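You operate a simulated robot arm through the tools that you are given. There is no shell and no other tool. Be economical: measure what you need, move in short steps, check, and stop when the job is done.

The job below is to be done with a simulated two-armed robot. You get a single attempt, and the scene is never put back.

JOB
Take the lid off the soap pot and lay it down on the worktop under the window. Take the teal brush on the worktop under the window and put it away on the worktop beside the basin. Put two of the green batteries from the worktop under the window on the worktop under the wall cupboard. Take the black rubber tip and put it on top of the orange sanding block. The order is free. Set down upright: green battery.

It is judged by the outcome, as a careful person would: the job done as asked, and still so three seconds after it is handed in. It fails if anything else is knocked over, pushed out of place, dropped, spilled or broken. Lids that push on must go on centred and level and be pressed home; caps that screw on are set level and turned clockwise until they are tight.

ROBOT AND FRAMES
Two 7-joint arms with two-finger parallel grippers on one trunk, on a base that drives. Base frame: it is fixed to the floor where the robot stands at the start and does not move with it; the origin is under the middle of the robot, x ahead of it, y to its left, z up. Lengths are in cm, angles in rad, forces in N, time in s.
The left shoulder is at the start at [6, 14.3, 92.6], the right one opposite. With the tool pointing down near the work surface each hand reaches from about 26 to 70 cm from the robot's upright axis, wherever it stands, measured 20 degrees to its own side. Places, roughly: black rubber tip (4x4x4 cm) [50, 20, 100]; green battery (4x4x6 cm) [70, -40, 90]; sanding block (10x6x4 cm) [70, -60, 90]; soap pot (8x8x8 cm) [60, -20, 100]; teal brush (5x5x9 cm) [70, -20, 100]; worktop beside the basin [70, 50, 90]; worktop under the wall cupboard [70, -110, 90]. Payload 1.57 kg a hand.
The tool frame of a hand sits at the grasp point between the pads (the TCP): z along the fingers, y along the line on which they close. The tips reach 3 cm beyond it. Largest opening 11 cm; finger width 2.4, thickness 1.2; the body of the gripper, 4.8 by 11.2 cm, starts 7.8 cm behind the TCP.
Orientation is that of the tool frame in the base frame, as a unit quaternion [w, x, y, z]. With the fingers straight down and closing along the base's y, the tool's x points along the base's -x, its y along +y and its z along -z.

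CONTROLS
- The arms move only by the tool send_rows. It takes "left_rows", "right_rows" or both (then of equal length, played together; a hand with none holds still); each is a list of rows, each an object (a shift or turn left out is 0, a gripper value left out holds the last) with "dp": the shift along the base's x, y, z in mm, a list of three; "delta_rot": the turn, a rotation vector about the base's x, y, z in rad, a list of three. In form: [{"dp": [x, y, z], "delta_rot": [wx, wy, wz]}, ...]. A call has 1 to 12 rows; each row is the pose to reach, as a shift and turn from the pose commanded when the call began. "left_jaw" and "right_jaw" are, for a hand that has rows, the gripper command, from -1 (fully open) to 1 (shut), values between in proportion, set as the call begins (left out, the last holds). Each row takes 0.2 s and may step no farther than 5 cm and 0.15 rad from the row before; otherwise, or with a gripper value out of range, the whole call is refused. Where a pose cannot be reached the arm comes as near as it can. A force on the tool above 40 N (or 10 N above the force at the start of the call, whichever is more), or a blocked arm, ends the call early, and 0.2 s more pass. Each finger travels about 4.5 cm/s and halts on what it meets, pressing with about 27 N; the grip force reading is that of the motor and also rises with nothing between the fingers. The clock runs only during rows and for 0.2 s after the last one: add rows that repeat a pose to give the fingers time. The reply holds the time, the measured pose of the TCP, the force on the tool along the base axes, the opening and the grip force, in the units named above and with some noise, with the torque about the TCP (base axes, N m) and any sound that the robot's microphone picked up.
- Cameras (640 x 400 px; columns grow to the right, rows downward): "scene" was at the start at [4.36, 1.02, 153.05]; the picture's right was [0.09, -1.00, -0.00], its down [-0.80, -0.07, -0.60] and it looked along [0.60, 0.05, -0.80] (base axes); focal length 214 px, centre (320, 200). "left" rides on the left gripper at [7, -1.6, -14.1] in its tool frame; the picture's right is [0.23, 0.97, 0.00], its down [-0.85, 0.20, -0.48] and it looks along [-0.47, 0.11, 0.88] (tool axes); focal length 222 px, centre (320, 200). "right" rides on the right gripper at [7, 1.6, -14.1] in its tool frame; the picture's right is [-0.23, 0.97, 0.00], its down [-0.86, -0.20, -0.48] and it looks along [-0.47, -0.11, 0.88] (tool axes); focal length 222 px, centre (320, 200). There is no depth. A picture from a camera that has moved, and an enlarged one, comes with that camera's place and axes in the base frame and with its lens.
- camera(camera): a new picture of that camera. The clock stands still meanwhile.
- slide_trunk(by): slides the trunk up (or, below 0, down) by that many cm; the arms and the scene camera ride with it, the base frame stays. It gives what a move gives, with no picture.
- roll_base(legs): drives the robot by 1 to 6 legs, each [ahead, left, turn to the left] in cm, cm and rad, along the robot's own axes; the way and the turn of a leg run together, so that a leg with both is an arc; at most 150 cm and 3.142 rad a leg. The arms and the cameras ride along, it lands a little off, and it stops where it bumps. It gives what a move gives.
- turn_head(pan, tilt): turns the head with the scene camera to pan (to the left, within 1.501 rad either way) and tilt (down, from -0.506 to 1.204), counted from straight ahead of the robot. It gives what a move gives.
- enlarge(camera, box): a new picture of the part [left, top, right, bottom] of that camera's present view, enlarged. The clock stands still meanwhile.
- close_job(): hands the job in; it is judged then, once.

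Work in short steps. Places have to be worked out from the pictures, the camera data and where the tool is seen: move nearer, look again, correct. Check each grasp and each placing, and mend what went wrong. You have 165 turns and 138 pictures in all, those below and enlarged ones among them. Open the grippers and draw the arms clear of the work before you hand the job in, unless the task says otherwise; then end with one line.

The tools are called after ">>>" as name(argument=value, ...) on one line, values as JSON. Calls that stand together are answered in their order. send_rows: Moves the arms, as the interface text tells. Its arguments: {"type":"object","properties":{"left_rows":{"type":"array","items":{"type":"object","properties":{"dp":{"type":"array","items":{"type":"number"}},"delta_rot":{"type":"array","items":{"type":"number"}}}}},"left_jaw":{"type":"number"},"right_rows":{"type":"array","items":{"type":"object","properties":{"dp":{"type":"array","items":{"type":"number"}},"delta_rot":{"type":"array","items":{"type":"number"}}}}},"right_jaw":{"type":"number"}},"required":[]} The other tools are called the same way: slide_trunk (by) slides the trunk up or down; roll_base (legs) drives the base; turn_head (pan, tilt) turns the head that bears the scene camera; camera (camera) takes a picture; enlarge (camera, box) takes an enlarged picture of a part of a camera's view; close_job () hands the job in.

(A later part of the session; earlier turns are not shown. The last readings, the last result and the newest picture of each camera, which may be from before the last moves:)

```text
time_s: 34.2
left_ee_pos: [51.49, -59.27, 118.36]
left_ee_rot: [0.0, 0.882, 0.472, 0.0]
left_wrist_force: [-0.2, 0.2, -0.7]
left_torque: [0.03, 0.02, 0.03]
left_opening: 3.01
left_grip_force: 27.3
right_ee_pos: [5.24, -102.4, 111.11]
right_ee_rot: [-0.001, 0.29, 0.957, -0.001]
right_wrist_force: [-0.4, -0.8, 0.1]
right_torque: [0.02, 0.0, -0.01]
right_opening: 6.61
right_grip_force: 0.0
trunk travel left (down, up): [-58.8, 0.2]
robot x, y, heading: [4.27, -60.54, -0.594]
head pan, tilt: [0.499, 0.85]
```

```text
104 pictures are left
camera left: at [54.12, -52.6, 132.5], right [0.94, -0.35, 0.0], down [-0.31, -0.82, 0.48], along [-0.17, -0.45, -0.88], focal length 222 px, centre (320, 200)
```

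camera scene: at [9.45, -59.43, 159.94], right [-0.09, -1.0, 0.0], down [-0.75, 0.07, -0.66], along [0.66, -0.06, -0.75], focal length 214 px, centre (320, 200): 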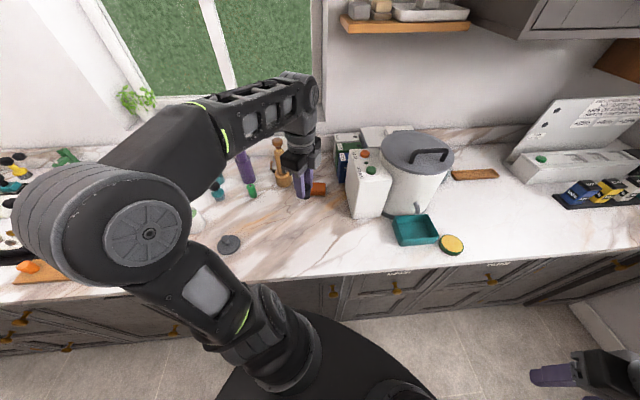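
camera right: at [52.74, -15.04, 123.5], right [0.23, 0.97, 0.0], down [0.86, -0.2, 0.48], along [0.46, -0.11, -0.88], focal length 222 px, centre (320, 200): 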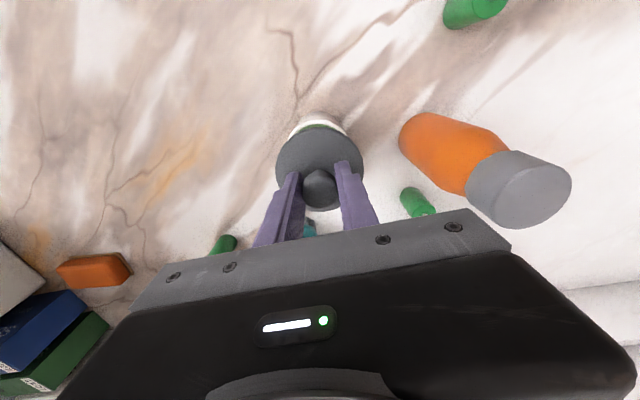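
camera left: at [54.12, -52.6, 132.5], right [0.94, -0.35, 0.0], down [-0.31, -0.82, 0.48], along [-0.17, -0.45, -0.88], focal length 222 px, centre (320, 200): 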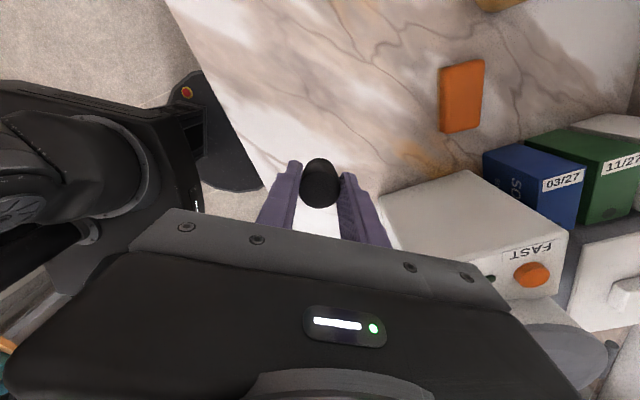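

Block top centre estimated at (73.2,-62.6). Move the tip above it at z≈106.

>>> send_rows(left_rows=[{"dp": [45, -7, -10]}, {"dp": [90, -14, -20]}, {"dp": [135, -21, -30]}, {"dp": [180, -28, -40]}, {"dp": [217, -33, -50]}, {"dp": [217, -33, -90]}, {"dp": [217, -33, -115]}, {"dp": [217, -33, -115]}])

>>> camera(camera="left")

>>> enlarge(camera="scene", box=[240, 120, 400, 220])

```text
time_s: 36.0
left_ee_pos: [63.93, -63.96, 109.59]
left_ee_rot: [0.0, 0.882, 0.472, 0.0]
left_wrist_force: [-0.3, 0.4, 0.2]
left_torque: [0.0, 0.0, 0.03]
left_opening: 3.02
left_grip_force: 27.1
left hand out of reach, approached as far as the arm can: row 3, 4, 5, 6, 7, 8
right_ee_pos: [5.2, -102.59, 111.08]
right_ee_rot: [-0.001, 0.291, 0.957, -0.002]
right_wrist_force: [-0.2, -0.7, -0.4]
right_torque: [0.05, 0.0, -0.01]
right_opening: 6.61
right_grip_force: 0.1
trunk travel left (down, up): [-58.8, 0.2]
robot x, y, heading: [4.12, -60.84, -0.589]
head pan, tilt: [0.499, 0.85]
```

```text
103 pictures are left
camera left: at [66.44, -57.25, 123.64], right [0.94, -0.35, 0.0], down [-0.31, -0.82, 0.48], along [-0.17, -0.45, -0.88], focal length 222 px, centre (320, 200)
```

left: 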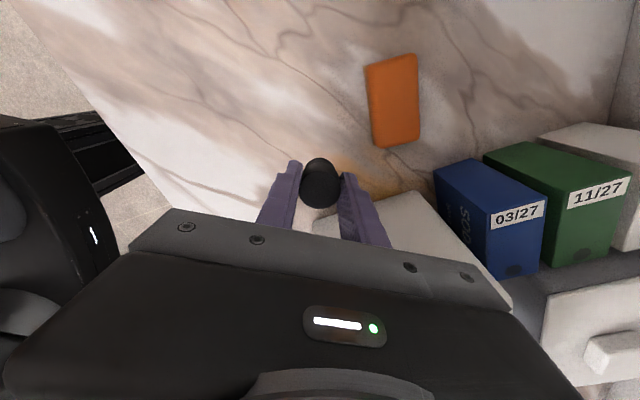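

```text
4.00 times, centred on (320, 170) of scene
camera zoom: at [9.45, -59.4, 159.94], right [-0.09, -1.0, 0.0], down [-0.75, 0.07, -0.66], along [0.66, -0.06, -0.75], focal length 858 px, centre (320, 320)
```

zoom: 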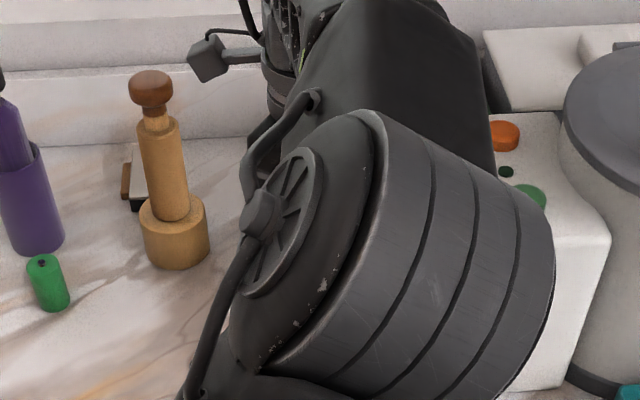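

The arm tops out at this height; turning further right brings the shoulder closer. Retract the left hand, then turn another 0.5 right.

>>> send_rows(left_rows=[{"dp": [-30, 20, 20]}, {"dp": [-70, 45, 50]}, {"dp": [-110, 75, 70]}, {"dp": [-150, 105, 80]}, {"dp": [-185, 135, 80]}, {"dp": [-215, 170, 80]}, {"dp": [-235, 205, 80]}, {"dp": [-235, 205, 80]}])

>>> roll_base(legs=[[0, 0, -0.5]])

>>> turn_head(pan=1.0, tilt=0.8)

>>> camera(camera="scene")

>>> camera(camera="left")

```text
refused: row 2 steps farther than a row can; nothing moved
```

```text
time_s: 37.1
left_ee_pos: [62.68, -73.38, 109.64]
left_ee_rot: [-0.01, 0.917, 0.399, 0.006]
left_wrist_force: [0.0, 2.6, 0.3]
left_torque: [-0.07, -0.03, 0.01]
left_opening: 3.01
left_grip_force: 27.3
right_ee_pos: [-2.55, -102.01, 111.11]
right_ee_rot: [-0.002, 0.377, 0.926, -0.001]
right_wrist_force: [-0.2, 0.0, 0.2]
right_torque: [0.01, 0.0, 0.02]
right_opening: 6.59
right_grip_force: 0.0
trunk travel left (down, up): [-58.8, 0.2]
robot x, y, heading: [4.55, -60.61, -0.772]
head pan, tilt: [0.499, 0.85]
stopped in leg 1: the force on the tool passed its limit (the readings are from after the stop); the commanded pose is now the measured one
```

```text
time_s: 38.1
left_ee_pos: [62.65, -73.48, 109.58]
left_ee_rot: [-0.009, 0.917, 0.398, 0.005]
left_wrist_force: [0.6, 3.7, 0.7]
left_torque: [-0.11, 0.03, 0.07]
left_opening: 3.01
left_grip_force: 27.0
right_ee_pos: [-2.49, -102.11, 111.13]
right_ee_rot: [-0.001, 0.378, 0.926, -0.002]
right_wrist_force: [-0.4, 0.1, -0.1]
right_torque: [-0.01, 0.03, 0.0]
right_opening: 6.57
right_grip_force: 0.2
trunk travel left (down, up): [-58.8, 0.2]
robot x, y, heading: [4.29, -60.75, -0.769]
head pan, tilt: [1.0, 0.799]
```

```text
101 pictures are left
camera scene: at [9.88, -56.43, 160.34], right [0.22, -0.97, 0.0], down [-0.7, -0.16, -0.7], along [0.68, 0.16, -0.72], focal length 214 px, centre (320, 200)
```

scene: 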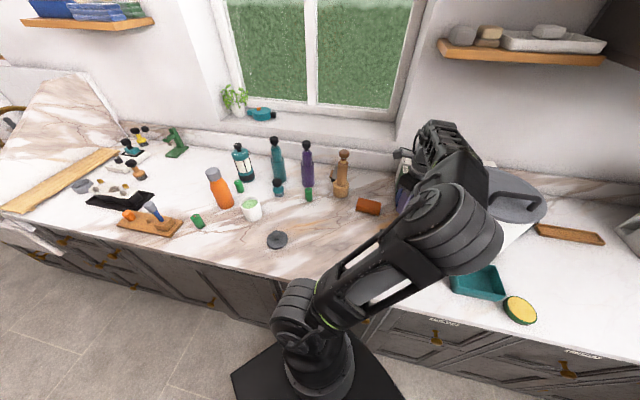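

```text
100 pictures are left
camera left: at [66.28, -67.54, 123.81], right [0.87, -0.5, -0.01], down [-0.44, -0.77, 0.46], along [-0.24, -0.4, -0.89], focal length 222 px, centre (320, 200)
```

left: 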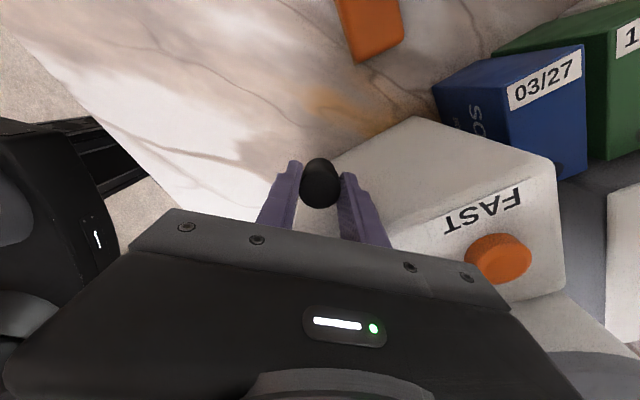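

The refused arm move was followed by the turn, and the hand bumped the white appliance; the force stop caught it. Move the hand straight away from it (+y).

>>> send_rows(left_rows=[{"dp": [0, 20, 0]}, {"dp": [-10, 50, 0]}, {"dp": [-30, 80, 10]}, {"dp": [-60, 110, 20]}, {"dp": [-95, 140, 30]}])

>>> turn_head(pan=0.685, tilt=0.85)

>>> camera(camera="scene")

```text
time_s: 39.3
left_ee_pos: [53.19, -59.42, 112.53]
left_ee_rot: [-0.01, 0.918, 0.397, 0.006]
left_wrist_force: [0.2, -0.1, 0.0]
left_torque: [-0.01, -0.05, -0.02]
left_opening: 3.01
left_grip_force: 27.1
right_ee_pos: [-2.58, -102.04, 111.02]
right_ee_rot: [0.0, 0.378, 0.926, -0.002]
right_wrist_force: [-0.2, -0.7, -0.1]
right_torque: [0.03, 0.0, -0.02]
right_opening: 6.6
right_grip_force: 0.0
trunk travel left (down, up): [-58.8, 0.2]
robot x, y, heading: [4.0, -60.46, -0.771]
head pan, tilt: [1.0, 0.799]
```

```text
time_s: 40.1
left_ee_pos: [53.3, -59.4, 112.61]
left_ee_rot: [-0.01, 0.918, 0.397, 0.006]
left_wrist_force: [1.1, 0.5, -0.1]
left_torque: [-0.01, 0.02, 0.01]
left_opening: 3.01
left_grip_force: 26.8
right_ee_pos: [-2.48, -102.0, 111.19]
right_ee_rot: [-0.001, 0.378, 0.926, -0.002]
right_wrist_force: [0.2, 0.1, 0.3]
right_torque: [0.02, 0.02, -0.01]
right_opening: 6.56
right_grip_force: 0.0
trunk travel left (down, up): [-58.8, 0.2]
robot x, y, heading: [4.11, -60.66, -0.772]
head pan, tilt: [0.684, 0.85]
```

```text
99 pictures are left
camera scene: at [9.78, -58.98, 159.94], right [-0.09, -1.0, 0.0], down [-0.75, 0.07, -0.66], along [0.66, -0.06, -0.75], focal length 214 px, centre (320, 200)
```

scene: 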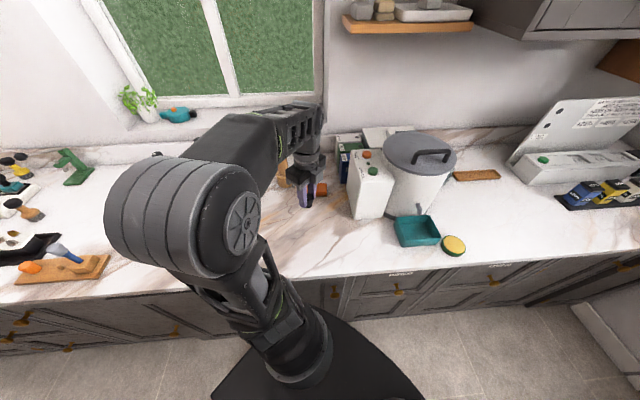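

The appliance looks unmoved. Now retract the left hand first, alone, before turning.

>>> send_rows(left_rows=[{"dp": [-30, 20, 5], "delta_rot": [0, 0, 0]}, {"dp": [-60, 45, 10]}, {"dp": [-90, 70, 15]}, {"dp": [-120, 100, 20]}, {"dp": [-140, 140, 20]}, {"dp": [-140, 140, 20]}])

```text
time_s: 41.5
left_ee_pos: [39.78, -48.35, 114.57]
left_ee_rot: [0.019, 0.947, 0.32, 0.0]
left_wrist_force: [-0.3, 0.2, -1.4]
left_torque: [0.04, -0.02, 0.02]
left_opening: 3.0
left_grip_force: 27.0
right_ee_pos: [-2.43, -101.93, 111.14]
right_ee_rot: [-0.001, 0.378, 0.926, -0.001]
right_wrist_force: [-1.2, 0.8, 0.1]
right_torque: [0.0, -0.02, 0.03]
right_opening: 6.63
right_grip_force: 0.1
trunk travel left (down, up): [-58.8, 0.2]
robot x, y, heading: [4.42, -60.89, -0.772]
head pan, tilt: [0.684, 0.85]
stopped in row 6 (left hand): the arm was blocked; the commanded pose is now the measured one
```

Hand is retracted enough (joint limit reached). Now turn right by 0.32.

>>> roll_base(legs=[[0, 0, -0.32]])

```text
time_s: 42.9
left_ee_pos: [41.73, -60.21, 114.47]
left_ee_rot: [0.019, 0.986, 0.164, -0.003]
left_wrist_force: [-0.9, 0.5, 0.0]
left_torque: [0.01, -0.01, -0.05]
left_opening: 3.02
left_grip_force: 26.6
right_ee_pos: [-15.15, -97.86, 111.17]
right_ee_rot: [-0.001, 0.521, 0.854, -0.001]
right_wrist_force: [0.5, -0.3, 0.6]
right_torque: [0.01, 0.0, -0.01]
right_opening: 6.61
right_grip_force: 0.0
trunk travel left (down, up): [-58.8, 0.2]
robot x, y, heading: [4.19, -60.85, -1.093]
head pan, tilt: [0.684, 0.85]
```

Turned. Level the tool and yaw it +1.2 rad so the fingers close along x, while moving toward the block.

>>> send_rows(left_rows=[{"dp": [0, 0, 0], "delta_rot": [0.038, 0.003, 0.14]}, {"dp": [15, 0, 0], "delta_rot": [0.037, 0.006, 0.28]}, {"dp": [30, 0, 0], "delta_rot": [0.037, 0.008, 0.42]}, {"dp": [50, 0, 0], "delta_rot": [0.036, 0.011, 0.56]}, {"dp": [70, 0, -10], "delta_rot": [0.036, 0.013, 0.7]}, {"dp": [90, 0, -20], "delta_rot": [0.035, 0.016, 0.84]}, {"dp": [120, -5, -30], "delta_rot": [0.034, 0.019, 0.98]}, {"dp": [150, -5, -40], "delta_rot": [0.033, 0.022, 1.1]}, {"dp": [180, -10, -50], "delta_rot": [0.033, 0.023, 1.2]}, {"dp": [180, -10, -50], "delta_rot": [0.033, 0.023, 1.2]}])

>>> camera(camera="left")

```text
time_s: 45.1
left_ee_pos: [59.84, -61.12, 109.53]
left_ee_rot: [0.001, 0.721, 0.693, 0.0]
left_wrist_force: [-0.2, 0.4, 0.2]
left_torque: [-0.02, -0.01, -0.01]
left_opening: 3.01
left_grip_force: 26.7
right_ee_pos: [-15.24, -97.85, 111.19]
right_ee_rot: [-0.002, 0.521, 0.854, -0.001]
right_wrist_force: [-0.3, 0.2, 0.9]
right_torque: [0.04, -0.01, 0.01]
right_opening: 6.63
right_grip_force: 0.0
trunk travel left (down, up): [-58.8, 0.2]
robot x, y, heading: [4.32, -61.27, -1.091]
head pan, tilt: [0.684, 0.85]
```

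```text
98 pictures are left
camera left: at [58.49, -54.22, 123.62], right [0.98, 0.19, 0.0], down [0.16, -0.86, 0.48], along [0.09, -0.47, -0.88], focal length 222 px, centre (320, 200)
```

left: 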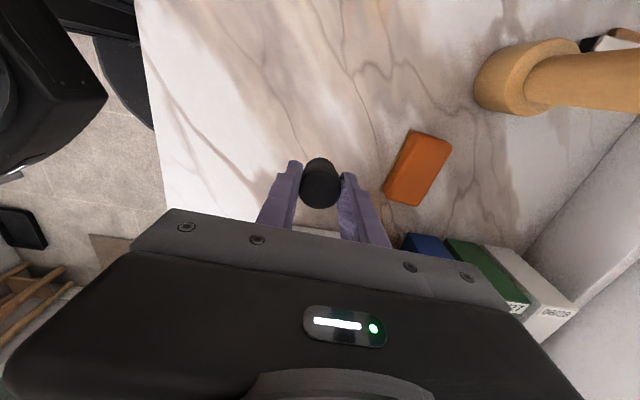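

Block top centre ≈ (72.9,-62.4). Move above at z≈104.

>>> send_rows(left_rows=[{"dp": [30, -3, -20]}, {"dp": [65, -6, -40]}, {"dp": [100, -9, -52]}, {"dp": [131, -12, -55]}, {"dp": [131, -12, -55]}])

>>> camera(camera="left")

>>> camera(camera="scene")

```text
time_s: 46.3
left_ee_pos: [73.04, -62.56, 104.06]
left_ee_rot: [0.0, 0.722, 0.692, -0.001]
left_wrist_force: [0.3, -0.1, 0.2]
left_torque: [0.01, -0.01, 0.02]
left_opening: 3.01
left_grip_force: 27.6
right_ee_pos: [-15.23, -97.72, 111.18]
right_ee_rot: [-0.002, 0.522, 0.853, -0.001]
right_wrist_force: [-0.7, 0.0, 0.5]
right_torque: [-0.01, 0.01, 0.01]
right_opening: 6.6
right_grip_force: 0.1
trunk travel left (down, up): [-58.8, 0.2]
robot x, y, heading: [4.09, -60.36, -1.09]
head pan, tilt: [0.684, 0.85]
```

```text
97 pictures are left
camera left: at [71.72, -55.47, 118.03], right [0.98, 0.19, 0.0], down [0.16, -0.86, 0.48], along [0.09, -0.47, -0.88], focal length 222 px, centre (320, 200)
```

left: 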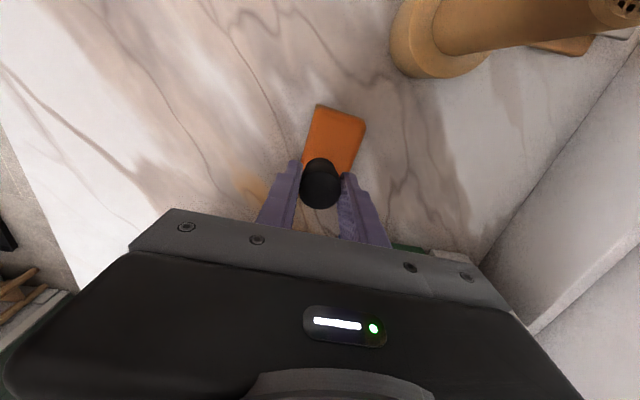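

```text
96 pictures are left
camera scene: at [9.91, -60.84, 159.94], right [-0.4, -0.92, 0.0], down [-0.69, 0.3, -0.66], along [0.61, -0.26, -0.75], focal length 214 px, centre (320, 200)
```

scene: 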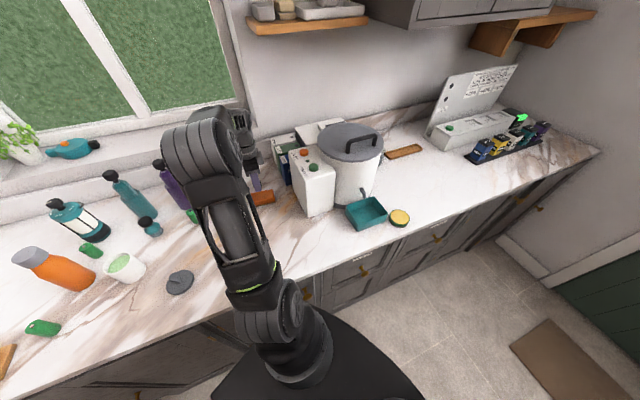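

Refined block centre x≈73.8. Shift +7 mm and lower to contact.

>>> send_rows(left_rows=[{"dp": [7, 1, -10]}, {"dp": [7, 1, -20]}, {"dp": [7, 1, -30]}, {"dp": [7, 1, -34]}, {"dp": [7, 1, -34]}])

```text
time_s: 47.5
left_ee_pos: [73.78, -62.32, 100.55]
left_ee_rot: [0.0, 0.722, 0.692, 0.0]
left_wrist_force: [-0.7, 0.1, 0.8]
left_torque: [0.03, -0.04, -0.03]
left_opening: 3.02
left_grip_force: 27.2
right_ee_pos: [-15.17, -97.78, 111.08]
right_ee_rot: [-0.001, 0.521, 0.854, -0.001]
right_wrist_force: [0.3, -1.1, -0.3]
right_torque: [0.02, -0.01, -0.02]
right_opening: 6.59
right_grip_force: 0.1
trunk travel left (down, up): [-58.8, 0.2]
robot x, y, heading: [4.24, -60.79, -1.093]
head pan, tilt: [0.684, 0.85]
```

>>> send_rows(left_rows=[{"dp": [0, 0, -3]}, {"dp": [0, 0, -6]}, {"dp": [0, 0, -6]}])

>>> camera(camera="left")

```text
time_s: 48.3
left_ee_pos: [73.63, -62.37, 99.9]
left_ee_rot: [0.001, 0.722, 0.692, 0.0]
left_wrist_force: [0.8, 0.7, -0.3]
left_torque: [0.05, 0.0, -0.01]
left_opening: 3.03
left_grip_force: 26.8
right_ee_pos: [-15.13, -97.8, 111.13]
right_ee_rot: [-0.002, 0.52, 0.854, 0.0]
right_wrist_force: [0.1, -0.3, -0.3]
right_torque: [-0.01, -0.02, 0.04]
right_opening: 6.6
right_grip_force: 0.1
trunk travel left (down, up): [-58.8, 0.2]
robot x, y, heading: [4.24, -61.15, -1.096]
head pan, tilt: [0.684, 0.85]
```

```text
95 pictures are left
camera left: at [72.36, -55.3, 114.06], right [0.98, 0.19, 0.0], down [0.16, -0.86, 0.48], along [0.09, -0.47, -0.88], focal length 222 px, centre (320, 200)
```

left: 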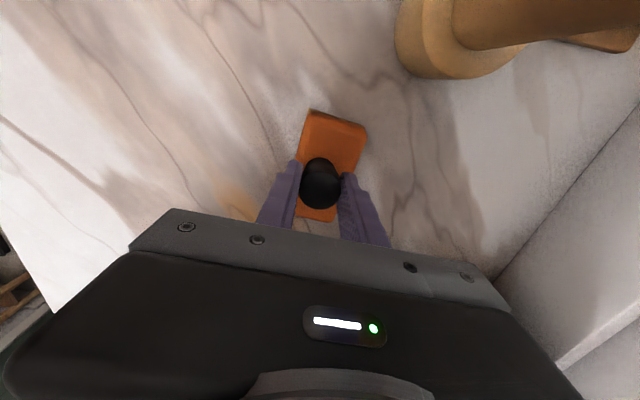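

Well centred; no contact yet, continue down in 3 mm steps.

>>> send_rows(left_rows=[{"dp": [0, 0, -3]}, {"dp": [0, 0, -6]}, {"dp": [0, 0, -8]}])

```text
time_s: 49.1
left_ee_pos: [73.64, -62.19, 99.59]
left_ee_rot: [0.002, 0.721, 0.692, 0.001]
left_wrist_force: [0.5, 0.2, 18.2]
left_torque: [0.13, 0.1, 0.02]
left_opening: 3.01
left_grip_force: 27.2
right_ee_pos: [-15.31, -97.84, 111.27]
right_ee_rot: [-0.002, 0.522, 0.853, -0.002]
right_wrist_force: [0.0, -0.7, 0.3]
right_torque: [0.04, 0.01, -0.02]
right_opening: 6.61
right_grip_force: 0.1
trunk travel left (down, up): [-58.8, 0.2]
robot x, y, heading: [4.27, -60.85, -1.093]
head pan, tilt: [0.684, 0.85]
```

Contact with the block. Ease up 4 mm of command and open to ~5.5 cm, then rise.

>>> send_rows(left_rows=[{"dp": [0, 0, 4]}, {"dp": [0, 0, 4]}, {"dp": [0, 0, 4]}, {"dp": [0, 0, 4]}], left_jaw=0)

>>> send_rows(left_rows=[{"dp": [0, 0, 10]}, {"dp": [0, 0, 25]}, {"dp": [-5, 0, 45]}, {"dp": [-30, 2, 60]}, {"dp": [-65, 5, 70]}, {"dp": [-105, 8, 80]}, {"dp": [-140, 10, 90]}])

>>> camera(camera="left")

```text
time_s: 50.1
left_ee_pos: [73.64, -62.31, 99.64]
left_ee_rot: [0.001, 0.722, 0.692, 0.0]
left_wrist_force: [0.7, 0.2, -0.1]
left_torque: [0.01, 0.0, 0.0]
left_opening: 5.53
left_grip_force: 0.0
right_ee_pos: [-15.28, -97.82, 111.14]
right_ee_rot: [-0.002, 0.522, 0.853, -0.001]
right_wrist_force: [-0.2, 0.7, 0.2]
right_torque: [0.0, 0.01, 0.01]
right_opening: 6.62
right_grip_force: 0.0
trunk travel left (down, up): [-58.8, 0.2]
robot x, y, heading: [3.97, -60.92, -1.094]
head pan, tilt: [0.684, 0.85]
```

```text
time_s: 51.7
left_ee_pos: [59.65, -61.22, 108.54]
left_ee_rot: [0.0, 0.722, 0.692, -0.001]
left_wrist_force: [0.2, 0.3, -0.3]
left_torque: [0.0, 0.0, 0.03]
left_opening: 5.5
left_grip_force: 0.1
right_ee_pos: [-15.23, -97.86, 111.15]
right_ee_rot: [-0.002, 0.521, 0.854, -0.001]
right_wrist_force: [0.1, -0.2, 0.2]
right_torque: [-0.02, 0.0, 0.02]
right_opening: 6.58
right_grip_force: 0.1
trunk travel left (down, up): [-58.8, 0.2]
robot x, y, heading: [4.22, -60.89, -1.094]
head pan, tilt: [0.684, 0.85]
```

```text
94 pictures are left
camera left: at [58.19, -54.19, 122.64], right [0.98, 0.19, 0.0], down [0.16, -0.86, 0.48], along [0.09, -0.47, -0.88], focal length 222 px, centre (320, 200)
```

left: 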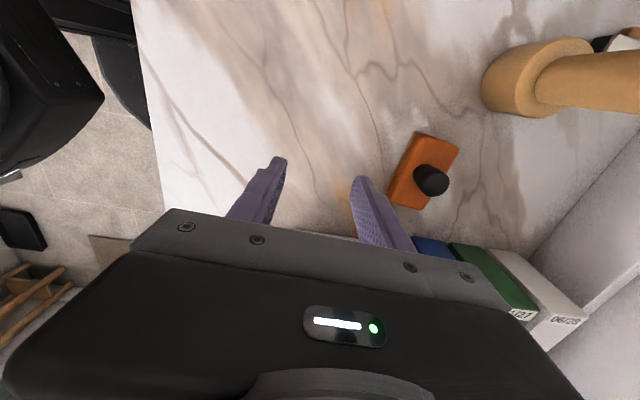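

Tip rests on the block. Next battery B (~[74.5,-37]) with the left hand: shift the robot 20 cm to world +y.

>>> roll_base(legs=[[-17.7, 9.2, 0]])

>>> camera(camera="left")

>>> camera(camera="scene")

```text
time_s: 53.3
left_ee_pos: [59.52, -41.03, 108.43]
left_ee_rot: [0.001, 0.721, 0.692, -0.001]
left_wrist_force: [-0.1, 0.8, 0.5]
left_torque: [-0.04, 0.0, -0.01]
left_opening: 5.48
left_grip_force: 0.0
right_ee_pos: [-15.16, -77.72, 111.05]
right_ee_rot: [-0.002, 0.52, 0.854, -0.002]
right_wrist_force: [-0.2, 0.0, 0.2]
right_torque: [-0.04, 0.03, 0.0]
right_opening: 6.6
right_grip_force: 0.1
trunk travel left (down, up): [-58.8, 0.2]
robot x, y, heading: [4.2, -40.72, -1.095]
head pan, tilt: [0.684, 0.85]
```

```text
93 pictures are left
camera left: at [58.29, -34.05, 122.6], right [0.98, 0.19, 0.0], down [0.16, -0.86, 0.48], along [0.09, -0.47, -0.88], focal length 222 px, centre (320, 200)
```

left: 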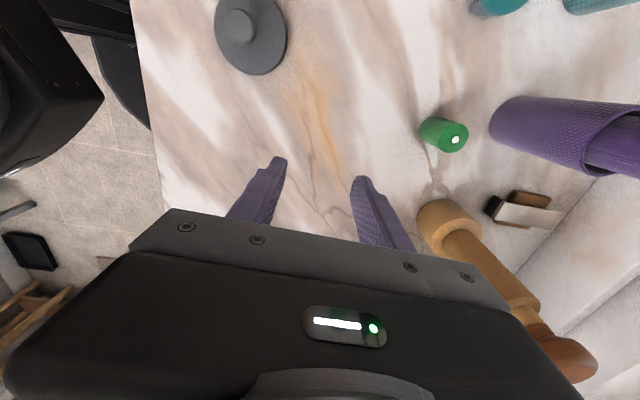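

```text
92 pictures are left
camera scene: at [9.93, -40.72, 159.94], right [-0.4, -0.92, 0.0], down [-0.69, 0.3, -0.66], along [0.61, -0.26, -0.75], focal length 214 px, centre (320, 200)
```

scene: 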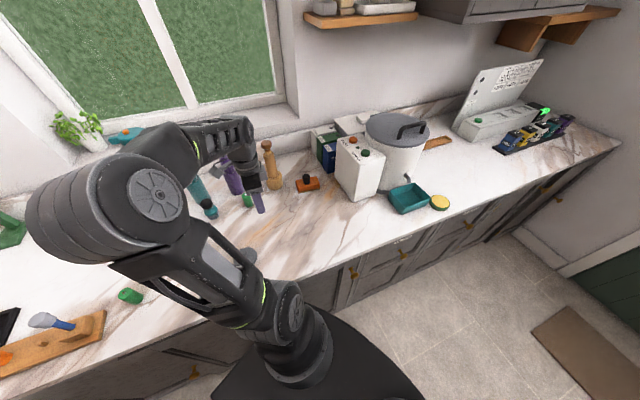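

Battery B is upright at ≈(74.0,-37.0). Yaw the tool so it closes along y (more clearance from the purple bottle) and move above it.

>>> send_rows(left_rows=[{"dp": [0, 5, 0], "delta_rot": [0, 0, 0.14]}, {"dp": [5, 10, 0], "delta_rot": [0, 0, 0.28]}, {"dp": [10, 15, 0], "delta_rot": [0, 0, 0.42]}, {"dp": [20, 20, 0], "delta_rot": [0, 0, 0.56]}, {"dp": [30, 25, 0], "delta_rot": [0, 0, 0.7]}, {"dp": [40, 30, -5], "delta_rot": [0, 0, 0.84]}, {"dp": [50, 35, -10], "delta_rot": [0, 0, 0.98]}, {"dp": [60, 40, -15], "delta_rot": [0, 0, 1.12]}, {"dp": [70, 40, -20], "delta_rot": [0, 0, 1.26]}, {"dp": [80, 40, -25], "delta_rot": [0, 0, 1.4]}, {"dp": [85, 40, -30], "delta_rot": [0, 0, 1.54]}, {"dp": [85, 40, -30], "delta_rot": [0, 0, 1.54]}], left_jaw=-0.27)

>>> camera(camera="left")

```text
time_s: 55.9
left_ee_pos: [68.16, -37.19, 105.61]
left_ee_rot: [0.0, 0.035, 0.999, 0.0]
left_wrist_force: [-0.3, 0.3, 0.0]
left_torque: [-0.01, 0.03, -0.03]
left_opening: 6.99
left_grip_force: 0.0
right_ee_pos: [-15.15, -77.79, 111.12]
right_ee_rot: [-0.001, 0.52, 0.854, 0.0]
right_wrist_force: [-0.4, 0.0, 0.3]
right_torque: [0.0, -0.02, 0.02]
right_opening: 6.59
right_grip_force: 0.1
trunk travel left (down, up): [-58.8, 0.2]
robot x, y, heading: [4.05, -40.73, -1.093]
head pan, tilt: [0.684, 0.85]
```

```text
91 pictures are left
camera left: at [61.08, -38.32, 119.62], right [-0.16, 0.99, 0.0], down [0.87, 0.14, 0.48], along [0.47, 0.08, -0.88], focal length 222 px, centre (320, 200)
```

left: 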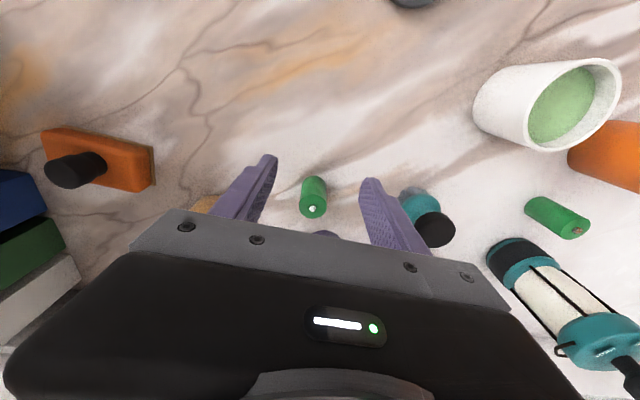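

Battery confirmed at (73.8,-37.1). Move over and descend around it to z≈96.5.

>>> send_rows(left_rows=[{"dp": [30, 1, -15]}, {"dp": [57, 1, -25]}, {"dp": [57, 1, -60]}, {"dp": [57, 1, -90]}, {"dp": [57, 1, -90]}])

>>> camera(camera="left")

```text
time_s: 57.1
left_ee_pos: [73.75, -36.85, 96.42]
left_ee_rot: [0.0, 0.036, 0.999, 0.0]
left_wrist_force: [-0.2, -0.5, -0.5]
left_torque: [-0.01, -0.01, 0.0]
left_opening: 6.99
left_grip_force: 0.0
right_ee_pos: [-15.19, -77.69, 111.09]
right_ee_rot: [-0.002, 0.52, 0.854, -0.001]
right_wrist_force: [0.3, 0.1, 0.7]
right_torque: [-0.01, 0.02, -0.01]
right_opening: 6.6
right_grip_force: 0.1
trunk travel left (down, up): [-58.8, 0.2]
robot x, y, heading: [4.19, -40.45, -1.094]
head pan, tilt: [0.684, 0.85]
```

```text
90 pictures are left
camera left: at [66.76, -38.12, 110.57], right [-0.16, 0.99, 0.0], down [0.87, 0.14, 0.48], along [0.47, 0.08, -0.88], focal length 222 px, centre (320, 200)
```

left: 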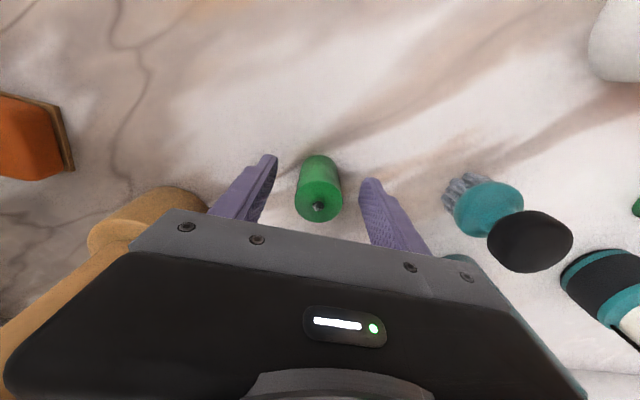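

Battery sits centred between the pads; close.

>>> send_rows(left_rows=[{"dp": [0, 0, 0]}, {"dp": [0, 0, 0]}, {"dp": [0, 0, 0]}, {"dp": [0, 0, 0]}], left_jaw=1)

>>> send_rows(left_rows=[{"dp": [0, 0, 20]}, {"dp": [0, 0, 50]}, {"dp": [0, 0, 70]}, {"dp": [-40, 0, 90]}, {"dp": [-80, 0, 105]}, {"dp": [-120, 0, 120]}, {"dp": [-160, 0, 130]}, {"dp": [-160, 0, 130]}])

>>> camera(camera="left")

```text
time_s: 58.1
left_ee_pos: [73.73, -36.93, 96.46]
left_ee_rot: [0.001, 0.036, 0.999, 0.0]
left_wrist_force: [-0.6, -0.6, -0.4]
left_torque: [-0.01, 0.04, -0.01]
left_opening: 3.23
left_grip_force: 26.9
right_ee_pos: [-15.28, -77.96, 111.06]
right_ee_rot: [-0.001, 0.52, 0.854, -0.001]
right_wrist_force: [0.1, 0.5, -0.3]
right_torque: [-0.02, 0.03, 0.0]
right_opening: 6.59
right_grip_force: 0.0
trunk travel left (down, up): [-58.8, 0.2]
robot x, y, heading: [4.42, -40.3, -1.094]
head pan, tilt: [0.684, 0.85]
```

```text
time_s: 59.9
left_ee_pos: [57.98, -37.07, 109.57]
left_ee_rot: [0.001, 0.036, 0.999, -0.001]
left_wrist_force: [0.6, -0.5, -1.3]
left_torque: [-0.01, -0.02, -0.02]
left_opening: 3.2
left_grip_force: 26.8
right_ee_pos: [-15.09, -77.95, 111.07]
right_ee_rot: [-0.001, 0.52, 0.854, -0.001]
right_wrist_force: [-1.0, -1.1, 0.6]
right_torque: [-0.01, 0.0, 0.02]
right_opening: 6.6
right_grip_force: 0.0
trunk travel left (down, up): [-58.8, 0.2]
robot x, y, heading: [4.17, -40.9, -1.093]
head pan, tilt: [0.684, 0.85]
```

```text
89 pictures are left
camera left: at [50.86, -38.28, 123.56], right [-0.16, 0.99, 0.0], down [0.87, 0.14, 0.48], along [0.47, 0.08, -0.88], focal length 222 px, centre (320, 200)
```

left: 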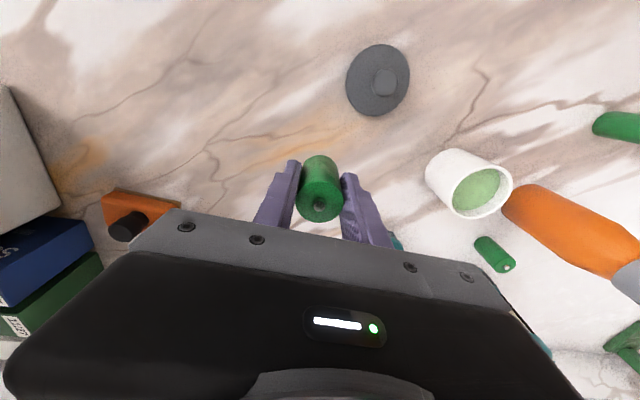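

Battery held. Retract left hand closer before rotating back.

>>> send_rows(left_rows=[{"dp": [-40, 0, 10]}, {"dp": [-80, 0, 20]}, {"dp": [-120, 0, 20]}, {"dp": [-140, 0, 20]}, {"dp": [-140, 0, 20]}])

```text
time_s: 61.1
left_ee_pos: [43.84, -37.05, 111.63]
left_ee_rot: [0.0, 0.036, 0.999, 0.0]
left_wrist_force: [0.1, 0.0, -0.7]
left_torque: [0.02, 0.0, 0.0]
left_opening: 3.25
left_grip_force: 26.8
right_ee_pos: [-15.09, -77.85, 111.06]
right_ee_rot: [-0.002, 0.521, 0.854, -0.001]
right_wrist_force: [-0.3, 0.0, 1.0]
right_torque: [0.05, 0.0, 0.01]
right_opening: 6.59
right_grip_force: 0.1
trunk travel left (down, up): [-58.8, 0.2]
robot x, y, heading: [3.91, -40.9, -1.093]
head pan, tilt: [0.684, 0.85]
```

Now turn back to heading ~0 and strafe left to y≈11.

>>> roll_base(legs=[[0, 0, 1.093], [0, 52, 0]])

>>> turn_head(pan=0.0, tilt=0.85)

>>> camera(camera="scene")

```text
time_s: 66.9
left_ee_pos: [19.89, 48.15, 111.6]
left_ee_rot: [-0.001, -0.484, 0.875, 0.0]
left_wrist_force: [-0.4, 0.0, -1.4]
left_torque: [0.01, 0.02, -0.01]
left_opening: 3.24
left_grip_force: 26.9
right_ee_pos: [28.46, -22.98, 111.13]
right_ee_rot: [0.0, 0.005, 1.0, -0.003]
right_wrist_force: [-0.5, 0.1, -0.3]
right_torque: [0.0, 0.02, 0.0]
right_opening: 6.61
right_grip_force: 0.1
trunk travel left (down, up): [-58.8, 0.2]
robot x, y, heading: [4.51, 11.51, -0.009]
head pan, tilt: [0.684, 0.85]
```

```text
time_s: 67.9
left_ee_pos: [19.99, 47.95, 111.56]
left_ee_rot: [0.001, -0.484, 0.875, 0.0]
left_wrist_force: [-0.4, 0.3, -1.3]
left_torque: [-0.01, 0.0, -0.01]
left_opening: 3.27
left_grip_force: 27.1
right_ee_pos: [28.27, -23.23, 111.17]
right_ee_rot: [-0.001, 0.006, 1.0, -0.001]
right_wrist_force: [0.0, -1.6, 0.1]
right_torque: [0.0, 0.0, -0.01]
right_opening: 6.6
right_grip_force: 0.0
trunk travel left (down, up): [-58.8, 0.2]
robot x, y, heading: [4.88, 11.47, -0.008]
head pan, tilt: [0.0, 0.85]
```

```text
88 pictures are left
camera scene: at [9.41, 11.55, 159.94], right [-0.01, -1.0, 0.0], down [-0.75, 0.01, -0.66], along [0.66, -0.01, -0.75], focal length 214 px, centre (320, 200)
```

scene: 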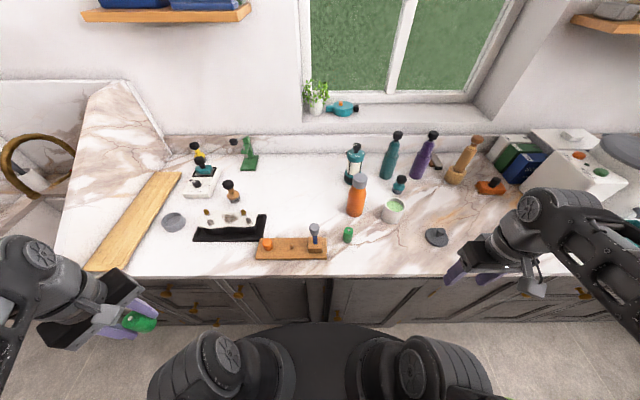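

Battery A at ≈(50.4,1.0). Bring the right hand above it with 7 cm opening.

>>> send_rows(right_rows=[{"dp": [25, 30, 0]}, {"dp": [50, 65, 0]}, {"dp": [80, 100, 0]}, {"dp": [110, 135, 0]}, {"dp": [140, 170, 0]}, {"dp": [170, 205, -10]}, {"dp": [200, 235, -30]}, {"dp": [218, 242, -60]}, {"dp": [218, 242, -60]}], right_jaw=-0.27)

>>> camera(camera="right")

```text
time_s: 69.9
left_ee_pos: [19.94, 48.1, 111.59]
left_ee_rot: [0.001, -0.485, 0.875, 0.001]
left_wrist_force: [-0.2, 0.1, -1.3]
left_torque: [0.01, 0.02, 0.0]
left_opening: 3.26
left_grip_force: 26.8
right_ee_pos: [50.23, 1.21, 105.2]
right_ee_rot: [0.0, 0.005, 1.0, -0.002]
right_wrist_force: [0.3, 0.2, 0.4]
right_torque: [-0.01, 0.03, -0.02]
right_opening: 7.0
right_grip_force: 0.1
trunk travel left (down, up): [-58.8, 0.2]
robot x, y, heading: [4.95, 11.26, -0.009]
head pan, tilt: [0.0, 0.85]
```

```text
87 pictures are left
camera right: at [43.14, 2.87, 119.46], right [0.24, 0.97, 0.0], down [0.85, -0.21, 0.48], along [0.46, -0.12, -0.88], focal length 222 px, centre (320, 200)
```

right: 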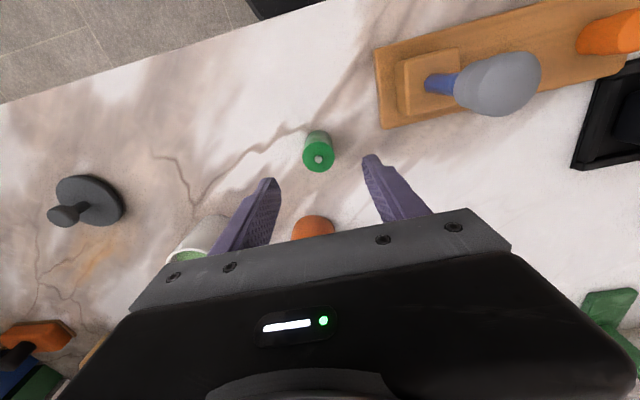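

Battery top at (49.6,1.1). Descend to z≈96.5.

>>> send_rows(right_rows=[{"dp": [-6, -1, -30]}, {"dp": [-6, -1, -65]}, {"dp": [-6, -1, -87]}, {"dp": [-6, -1, -87]}])

>>> camera(camera="right")

```text
time_s: 70.9
left_ee_pos: [20.0, 48.08, 111.59]
left_ee_rot: [0.001, -0.485, 0.874, 0.0]
left_wrist_force: [0.0, 0.0, -1.3]
left_torque: [0.0, -0.03, 0.01]
left_opening: 3.23
left_grip_force: 27.0
right_ee_pos: [49.46, 0.95, 96.45]
right_ee_rot: [0.0, 0.006, 1.0, -0.002]
right_wrist_force: [-0.3, 0.8, -0.4]
right_torque: [0.03, 0.01, -0.04]
right_opening: 7.01
right_grip_force: 0.1
trunk travel left (down, up): [-58.8, 0.2]
robot x, y, heading: [4.6, 11.29, -0.011]
head pan, tilt: [0.0, 0.85]
```

```text
86 pictures are left
camera right: at [42.49, 2.7, 110.66], right [0.24, 0.97, 0.0], down [0.85, -0.21, 0.48], along [0.46, -0.12, -0.88], focal length 222 px, centre (320, 200)
```

right: 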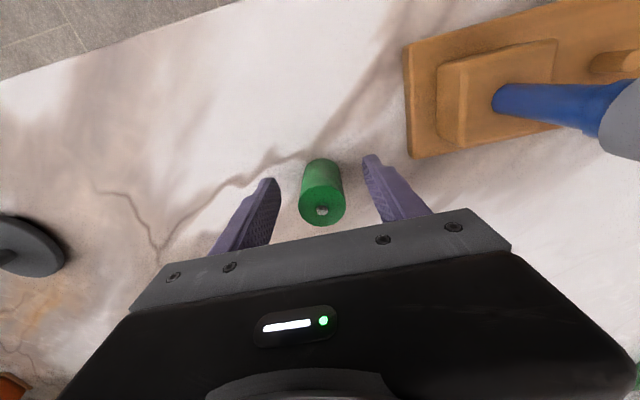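

Centred; grip and lift, then retract.

>>> send_rows(right_rows=[{"dp": [0, 0, 0]}, {"dp": [0, 0, 0]}, {"dp": [0, 0, 0]}, {"dp": [0, 0, 0]}], right_jaw=1)

>>> send_rows(right_rows=[{"dp": [0, 0, 25]}, {"dp": [0, 0, 60]}, {"dp": [-10, -10, 100]}, {"dp": [-30, -40, 130]}, {"dp": [-55, -75, 140]}, {"dp": [-80, -110, 150]}, {"dp": [-110, -140, 150]}, {"dp": [-145, -170, 150]}, {"dp": [-180, -200, 150]}, {"dp": [-210, -230, 150]}])

>>> turn_head(pan=-0.8, tilt=0.75)

>>> camera(camera="right")

```text
time_s: 71.9
left_ee_pos: [19.84, 48.02, 111.51]
left_ee_rot: [0.0, -0.485, 0.875, 0.001]
left_wrist_force: [0.7, -0.1, -1.0]
left_torque: [-0.04, -0.02, -0.01]
left_opening: 3.25
left_grip_force: 26.7
right_ee_pos: [49.57, 1.07, 96.37]
right_ee_rot: [0.0, 0.005, 1.0, -0.002]
right_wrist_force: [0.2, 0.8, -0.4]
right_torque: [0.06, -0.02, 0.03]
right_opening: 3.25
right_grip_force: 26.5
trunk travel left (down, up): [-58.8, 0.2]
robot x, y, heading: [4.61, 11.07, -0.009]
head pan, tilt: [0.0, 0.85]
```

```text
time_s: 74.1
left_ee_pos: [19.87, 47.95, 111.49]
left_ee_rot: [0.002, -0.485, 0.875, 0.001]
left_wrist_force: [-0.4, 0.0, -0.1]
left_torque: [0.02, -0.01, -0.02]
left_opening: 3.22
left_grip_force: 27.4
right_ee_pos: [28.37, -22.23, 111.58]
right_ee_rot: [-0.001, 0.005, 1.0, -0.002]
right_wrist_force: [-0.4, -0.6, -1.2]
right_torque: [0.0, -0.01, -0.02]
right_opening: 3.25
right_grip_force: 27.3
trunk travel left (down, up): [-58.8, 0.2]
robot x, y, heading: [4.33, 11.31, -0.007]
head pan, tilt: [0.0, 0.85]
```

```text
time_s: 75.2
left_ee_pos: [19.83, 47.98, 111.66]
left_ee_rot: [0.001, -0.485, 0.875, 0.001]
left_wrist_force: [-0.6, 0.3, -1.7]
left_torque: [-0.02, 0.0, 0.0]
left_opening: 3.24
left_grip_force: 26.8
right_ee_pos: [28.5, -22.03, 111.52]
right_ee_rot: [-0.001, 0.006, 1.0, -0.002]
right_wrist_force: [-0.6, 0.7, -1.3]
right_torque: [-0.04, 0.01, -0.03]
right_opening: 3.21
right_grip_force: 27.0
trunk travel left (down, up): [-58.8, 0.2]
robot x, y, heading: [4.61, 11.34, -0.011]
head pan, tilt: [-0.799, 0.75]
```

```text
85 pictures are left
camera right: at [21.4, -20.37, 125.8], right [0.24, 0.97, 0.0], down [0.85, -0.21, 0.48], along [0.46, -0.12, -0.88], focal length 222 px, centre (320, 200)
```

right: 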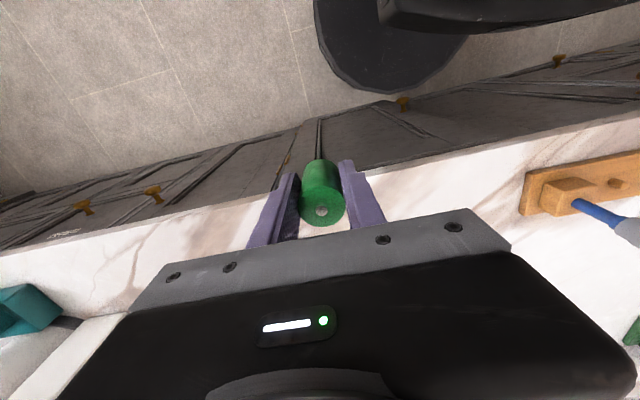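

Both batteries are held. Strafe right to y≈-105 and look.

>>> roll_base(legs=[[0, -116, 0]])

>>> turn_head(pan=-0.2, tilt=0.85)

>>> camera(camera="scene")

```text
time_s: 81.2
left_ee_pos: [18.78, -67.87, 111.63]
left_ee_rot: [0.0, -0.485, 0.875, 0.001]
left_wrist_force: [0.8, -0.7, -0.7]
left_torque: [-0.04, -0.01, 0.0]
left_opening: 3.24
left_grip_force: 27.1
right_ee_pos: [27.32, -138.04, 111.62]
right_ee_rot: [-0.001, 0.006, 1.0, -0.002]
right_wrist_force: [-0.1, -0.8, -1.9]
right_torque: [0.01, 0.0, -0.01]
right_opening: 3.21
right_grip_force: 27.5
trunk travel left (down, up): [-58.8, 0.2]
robot x, y, heading: [3.47, -105.06, -0.012]
head pan, tilt: [-0.799, 0.75]
```

```text
time_s: 82.2
left_ee_pos: [18.71, -68.05, 111.55]
left_ee_rot: [0.002, -0.485, 0.875, 0.001]
left_wrist_force: [0.6, 0.1, -0.9]
left_torque: [-0.01, -0.01, -0.01]
left_opening: 3.24
left_grip_force: 27.2
right_ee_pos: [27.33, -138.1, 111.52]
right_ee_rot: [-0.001, 0.006, 1.0, -0.002]
right_wrist_force: [-0.4, -0.8, -1.2]
right_torque: [-0.02, 0.01, -0.01]
right_opening: 3.25
right_grip_force: 26.7
trunk travel left (down, up): [-58.8, 0.2]
robot x, y, heading: [3.26, -104.8, -0.014]
head pan, tilt: [-0.201, 0.85]
```

```text
84 pictures are left
camera scene: at [8.11, -105.97, 159.94], right [-0.21, -0.98, 0.0], down [-0.73, 0.16, -0.66], along [0.65, -0.14, -0.75], focal length 214 px, centre (320, 200)
```

scene: 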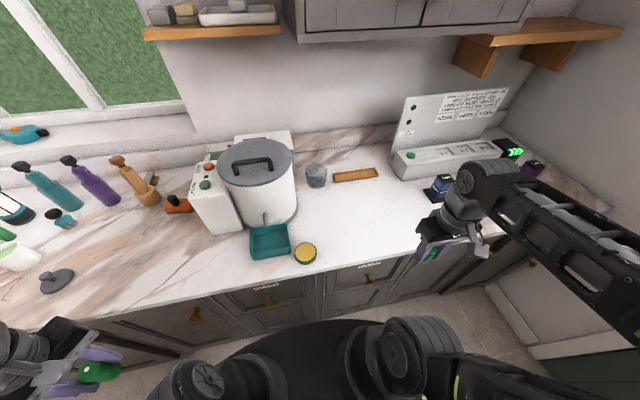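

Free pale marble around (58–62, -120…-132), between yellow sponge, hopper and machine. Bring the right hand to (60,-130).

>>> send_rows(right_rows=[{"dp": [45, 10, 0]}, {"dp": [90, 20, 0]}, {"dp": [135, 30, 0]}, {"dp": [180, 40, 0]}, {"dp": [225, 50, -10]}, {"dp": [270, 60, -20]}, {"dp": [310, 70, -40]}, {"dp": [327, 80, -80]}, {"dp": [327, 80, -120]}, {"dp": [327, 80, -120]}])

>>> camera(camera="right")

>>> camera(camera="scene")

```text
time_s: 84.3
left_ee_pos: [18.72, -67.92, 111.59]
left_ee_rot: [0.0, -0.486, 0.874, 0.0]
left_wrist_force: [0.6, 0.5, -1.6]
left_torque: [-0.05, -0.01, 0.03]
left_opening: 3.21
left_grip_force: 27.1
right_ee_pos: [59.9, -130.29, 99.61]
right_ee_rot: [-0.001, 0.006, 1.0, -0.001]
right_wrist_force: [-0.1, 0.6, -0.3]
right_torque: [0.0, 0.0, 0.01]
right_opening: 3.26
right_grip_force: 27.2
trunk travel left (down, up): [-58.8, 0.2]
robot x, y, heading: [3.24, -104.91, -0.012]
head pan, tilt: [-0.201, 0.85]
```

```text
83 pictures are left
camera right: at [52.9, -128.38, 113.84], right [0.24, 0.97, 0.0], down [0.85, -0.21, 0.48], along [0.46, -0.12, -0.88], focal length 222 px, centre (320, 200)
```

right: 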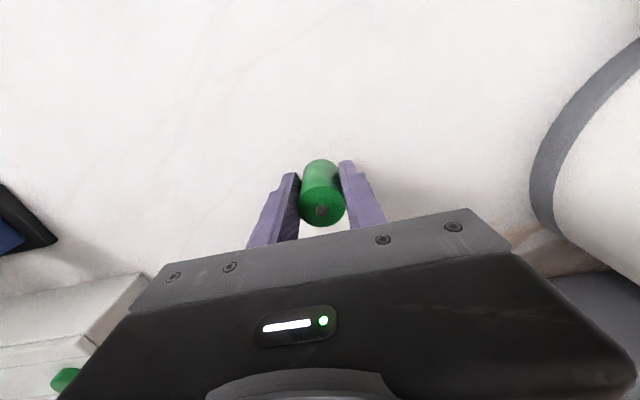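

```text
82 pictures are left
camera scene: at [8.1, -105.94, 159.94], right [-0.21, -0.98, 0.0], down [-0.73, 0.16, -0.66], along [0.65, -0.14, -0.75], focal length 214 px, centre (320, 200)
```

scene: 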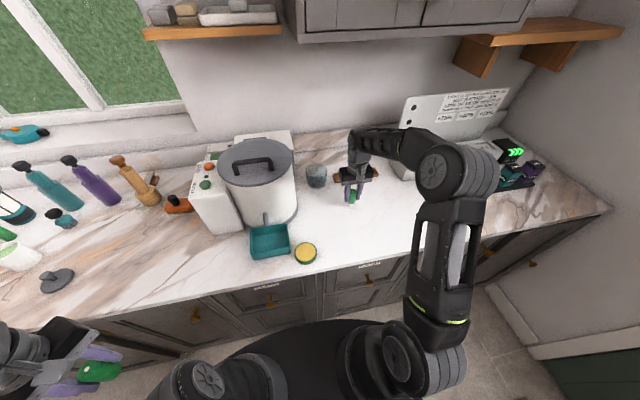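

Clear free marble below. Lower toward z≈96.4 and watch the force.

>>> send_rows(right_rows=[{"dp": [0, 0, -15]}, {"dp": [0, 0, -25]}, {"dp": [0, 0, -30]}, {"dp": [0, 0, -33]}, {"dp": [0, 0, -33]}])

```text
time_s: 85.5
left_ee_pos: [18.86, -67.9, 111.64]
left_ee_rot: [0.001, -0.484, 0.875, 0.001]
left_wrist_force: [-0.2, 0.1, -1.5]
left_torque: [0.03, -0.01, 0.04]
left_opening: 3.21
left_grip_force: 27.0
right_ee_pos: [60.05, -130.1, 96.35]
right_ee_rot: [0.0, 0.006, 1.0, -0.001]
right_wrist_force: [-0.1, -1.4, 7.0]
right_torque: [0.09, -0.02, -0.04]
right_opening: 3.24
right_grip_force: 27.2
trunk travel left (down, up): [-58.8, 0.2]
robot x, y, heading: [3.73, -105.06, -0.009]
head pan, tilt: [-0.201, 0.85]
```

Contact (7 N). Open and rise straight.

>>> send_rows(right_rows=[{"dp": [0, 0, 0]}, {"dp": [0, 0, 0]}, {"dp": [0, 0, 0]}, {"dp": [0, 0, 0]}], right_jaw=-0.27)

>>> send_rows(right_rows=[{"dp": [0, 0, 30]}, {"dp": [0, 0, 60]}, {"dp": [-20, -10, 85]}, {"dp": [-60, -20, 100]}, {"dp": [-100, -30, 120]}, {"dp": [-145, -40, 130]}, {"dp": [-190, -50, 140]}, {"dp": [-235, -60, 150]}, {"dp": [-280, -65, 150]}, {"dp": [-320, -70, 150]}])

>>> enlarge(camera="scene", box=[230, 140, 430, 270])

```text
time_s: 86.5
left_ee_pos: [18.78, -67.98, 111.63]
left_ee_rot: [0.0, -0.485, 0.875, 0.001]
left_wrist_force: [0.6, 1.2, -1.5]
left_torque: [0.0, -0.02, -0.01]
left_opening: 3.23
left_grip_force: 27.2
right_ee_pos: [60.0, -130.0, 96.31]
right_ee_rot: [0.0, 0.006, 1.0, -0.002]
right_wrist_force: [-0.1, 0.4, -0.3]
right_torque: [0.03, 0.0, 0.03]
right_opening: 6.99
right_grip_force: 0.0
trunk travel left (down, up): [-58.8, 0.2]
robot x, y, heading: [3.45, -104.9, -0.015]
head pan, tilt: [-0.201, 0.85]
```

```text
time_s: 88.8
left_ee_pos: [18.49, -67.95, 111.61]
left_ee_rot: [0.001, -0.485, 0.875, 0.0]
left_wrist_force: [0.4, 0.0, -1.3]
left_torque: [0.01, -0.02, 0.03]
left_opening: 3.23
left_grip_force: 26.9
right_ee_pos: [27.74, -137.15, 111.4]
right_ee_rot: [0.0, 0.006, 1.0, -0.003]
right_wrist_force: [0.5, -0.5, 0.0]
right_torque: [0.0, -0.02, 0.0]
right_opening: 6.99
right_grip_force: 0.1
trunk travel left (down, up): [-58.8, 0.2]
robot x, y, heading: [3.26, -104.47, -0.013]
head pan, tilt: [-0.201, 0.85]
```

```text
3.08 times, centred on (330, 205) of scene
camera zoom: at [7.97, -105.94, 159.95], right [-0.21, -0.98, 0.0], down [-0.73, 0.16, -0.66], along [0.65, -0.14, -0.75], focal length 660 px, centre (289, 185)
```

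zoom: 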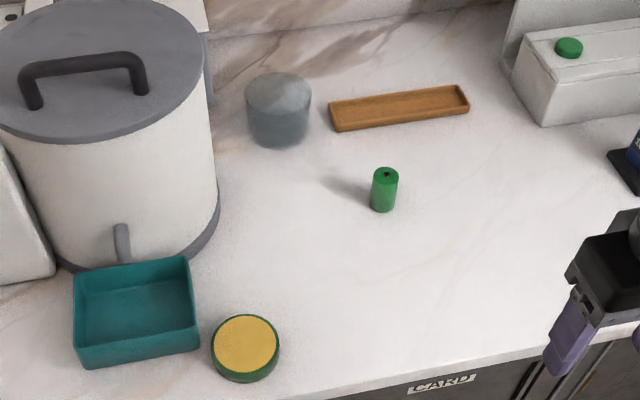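

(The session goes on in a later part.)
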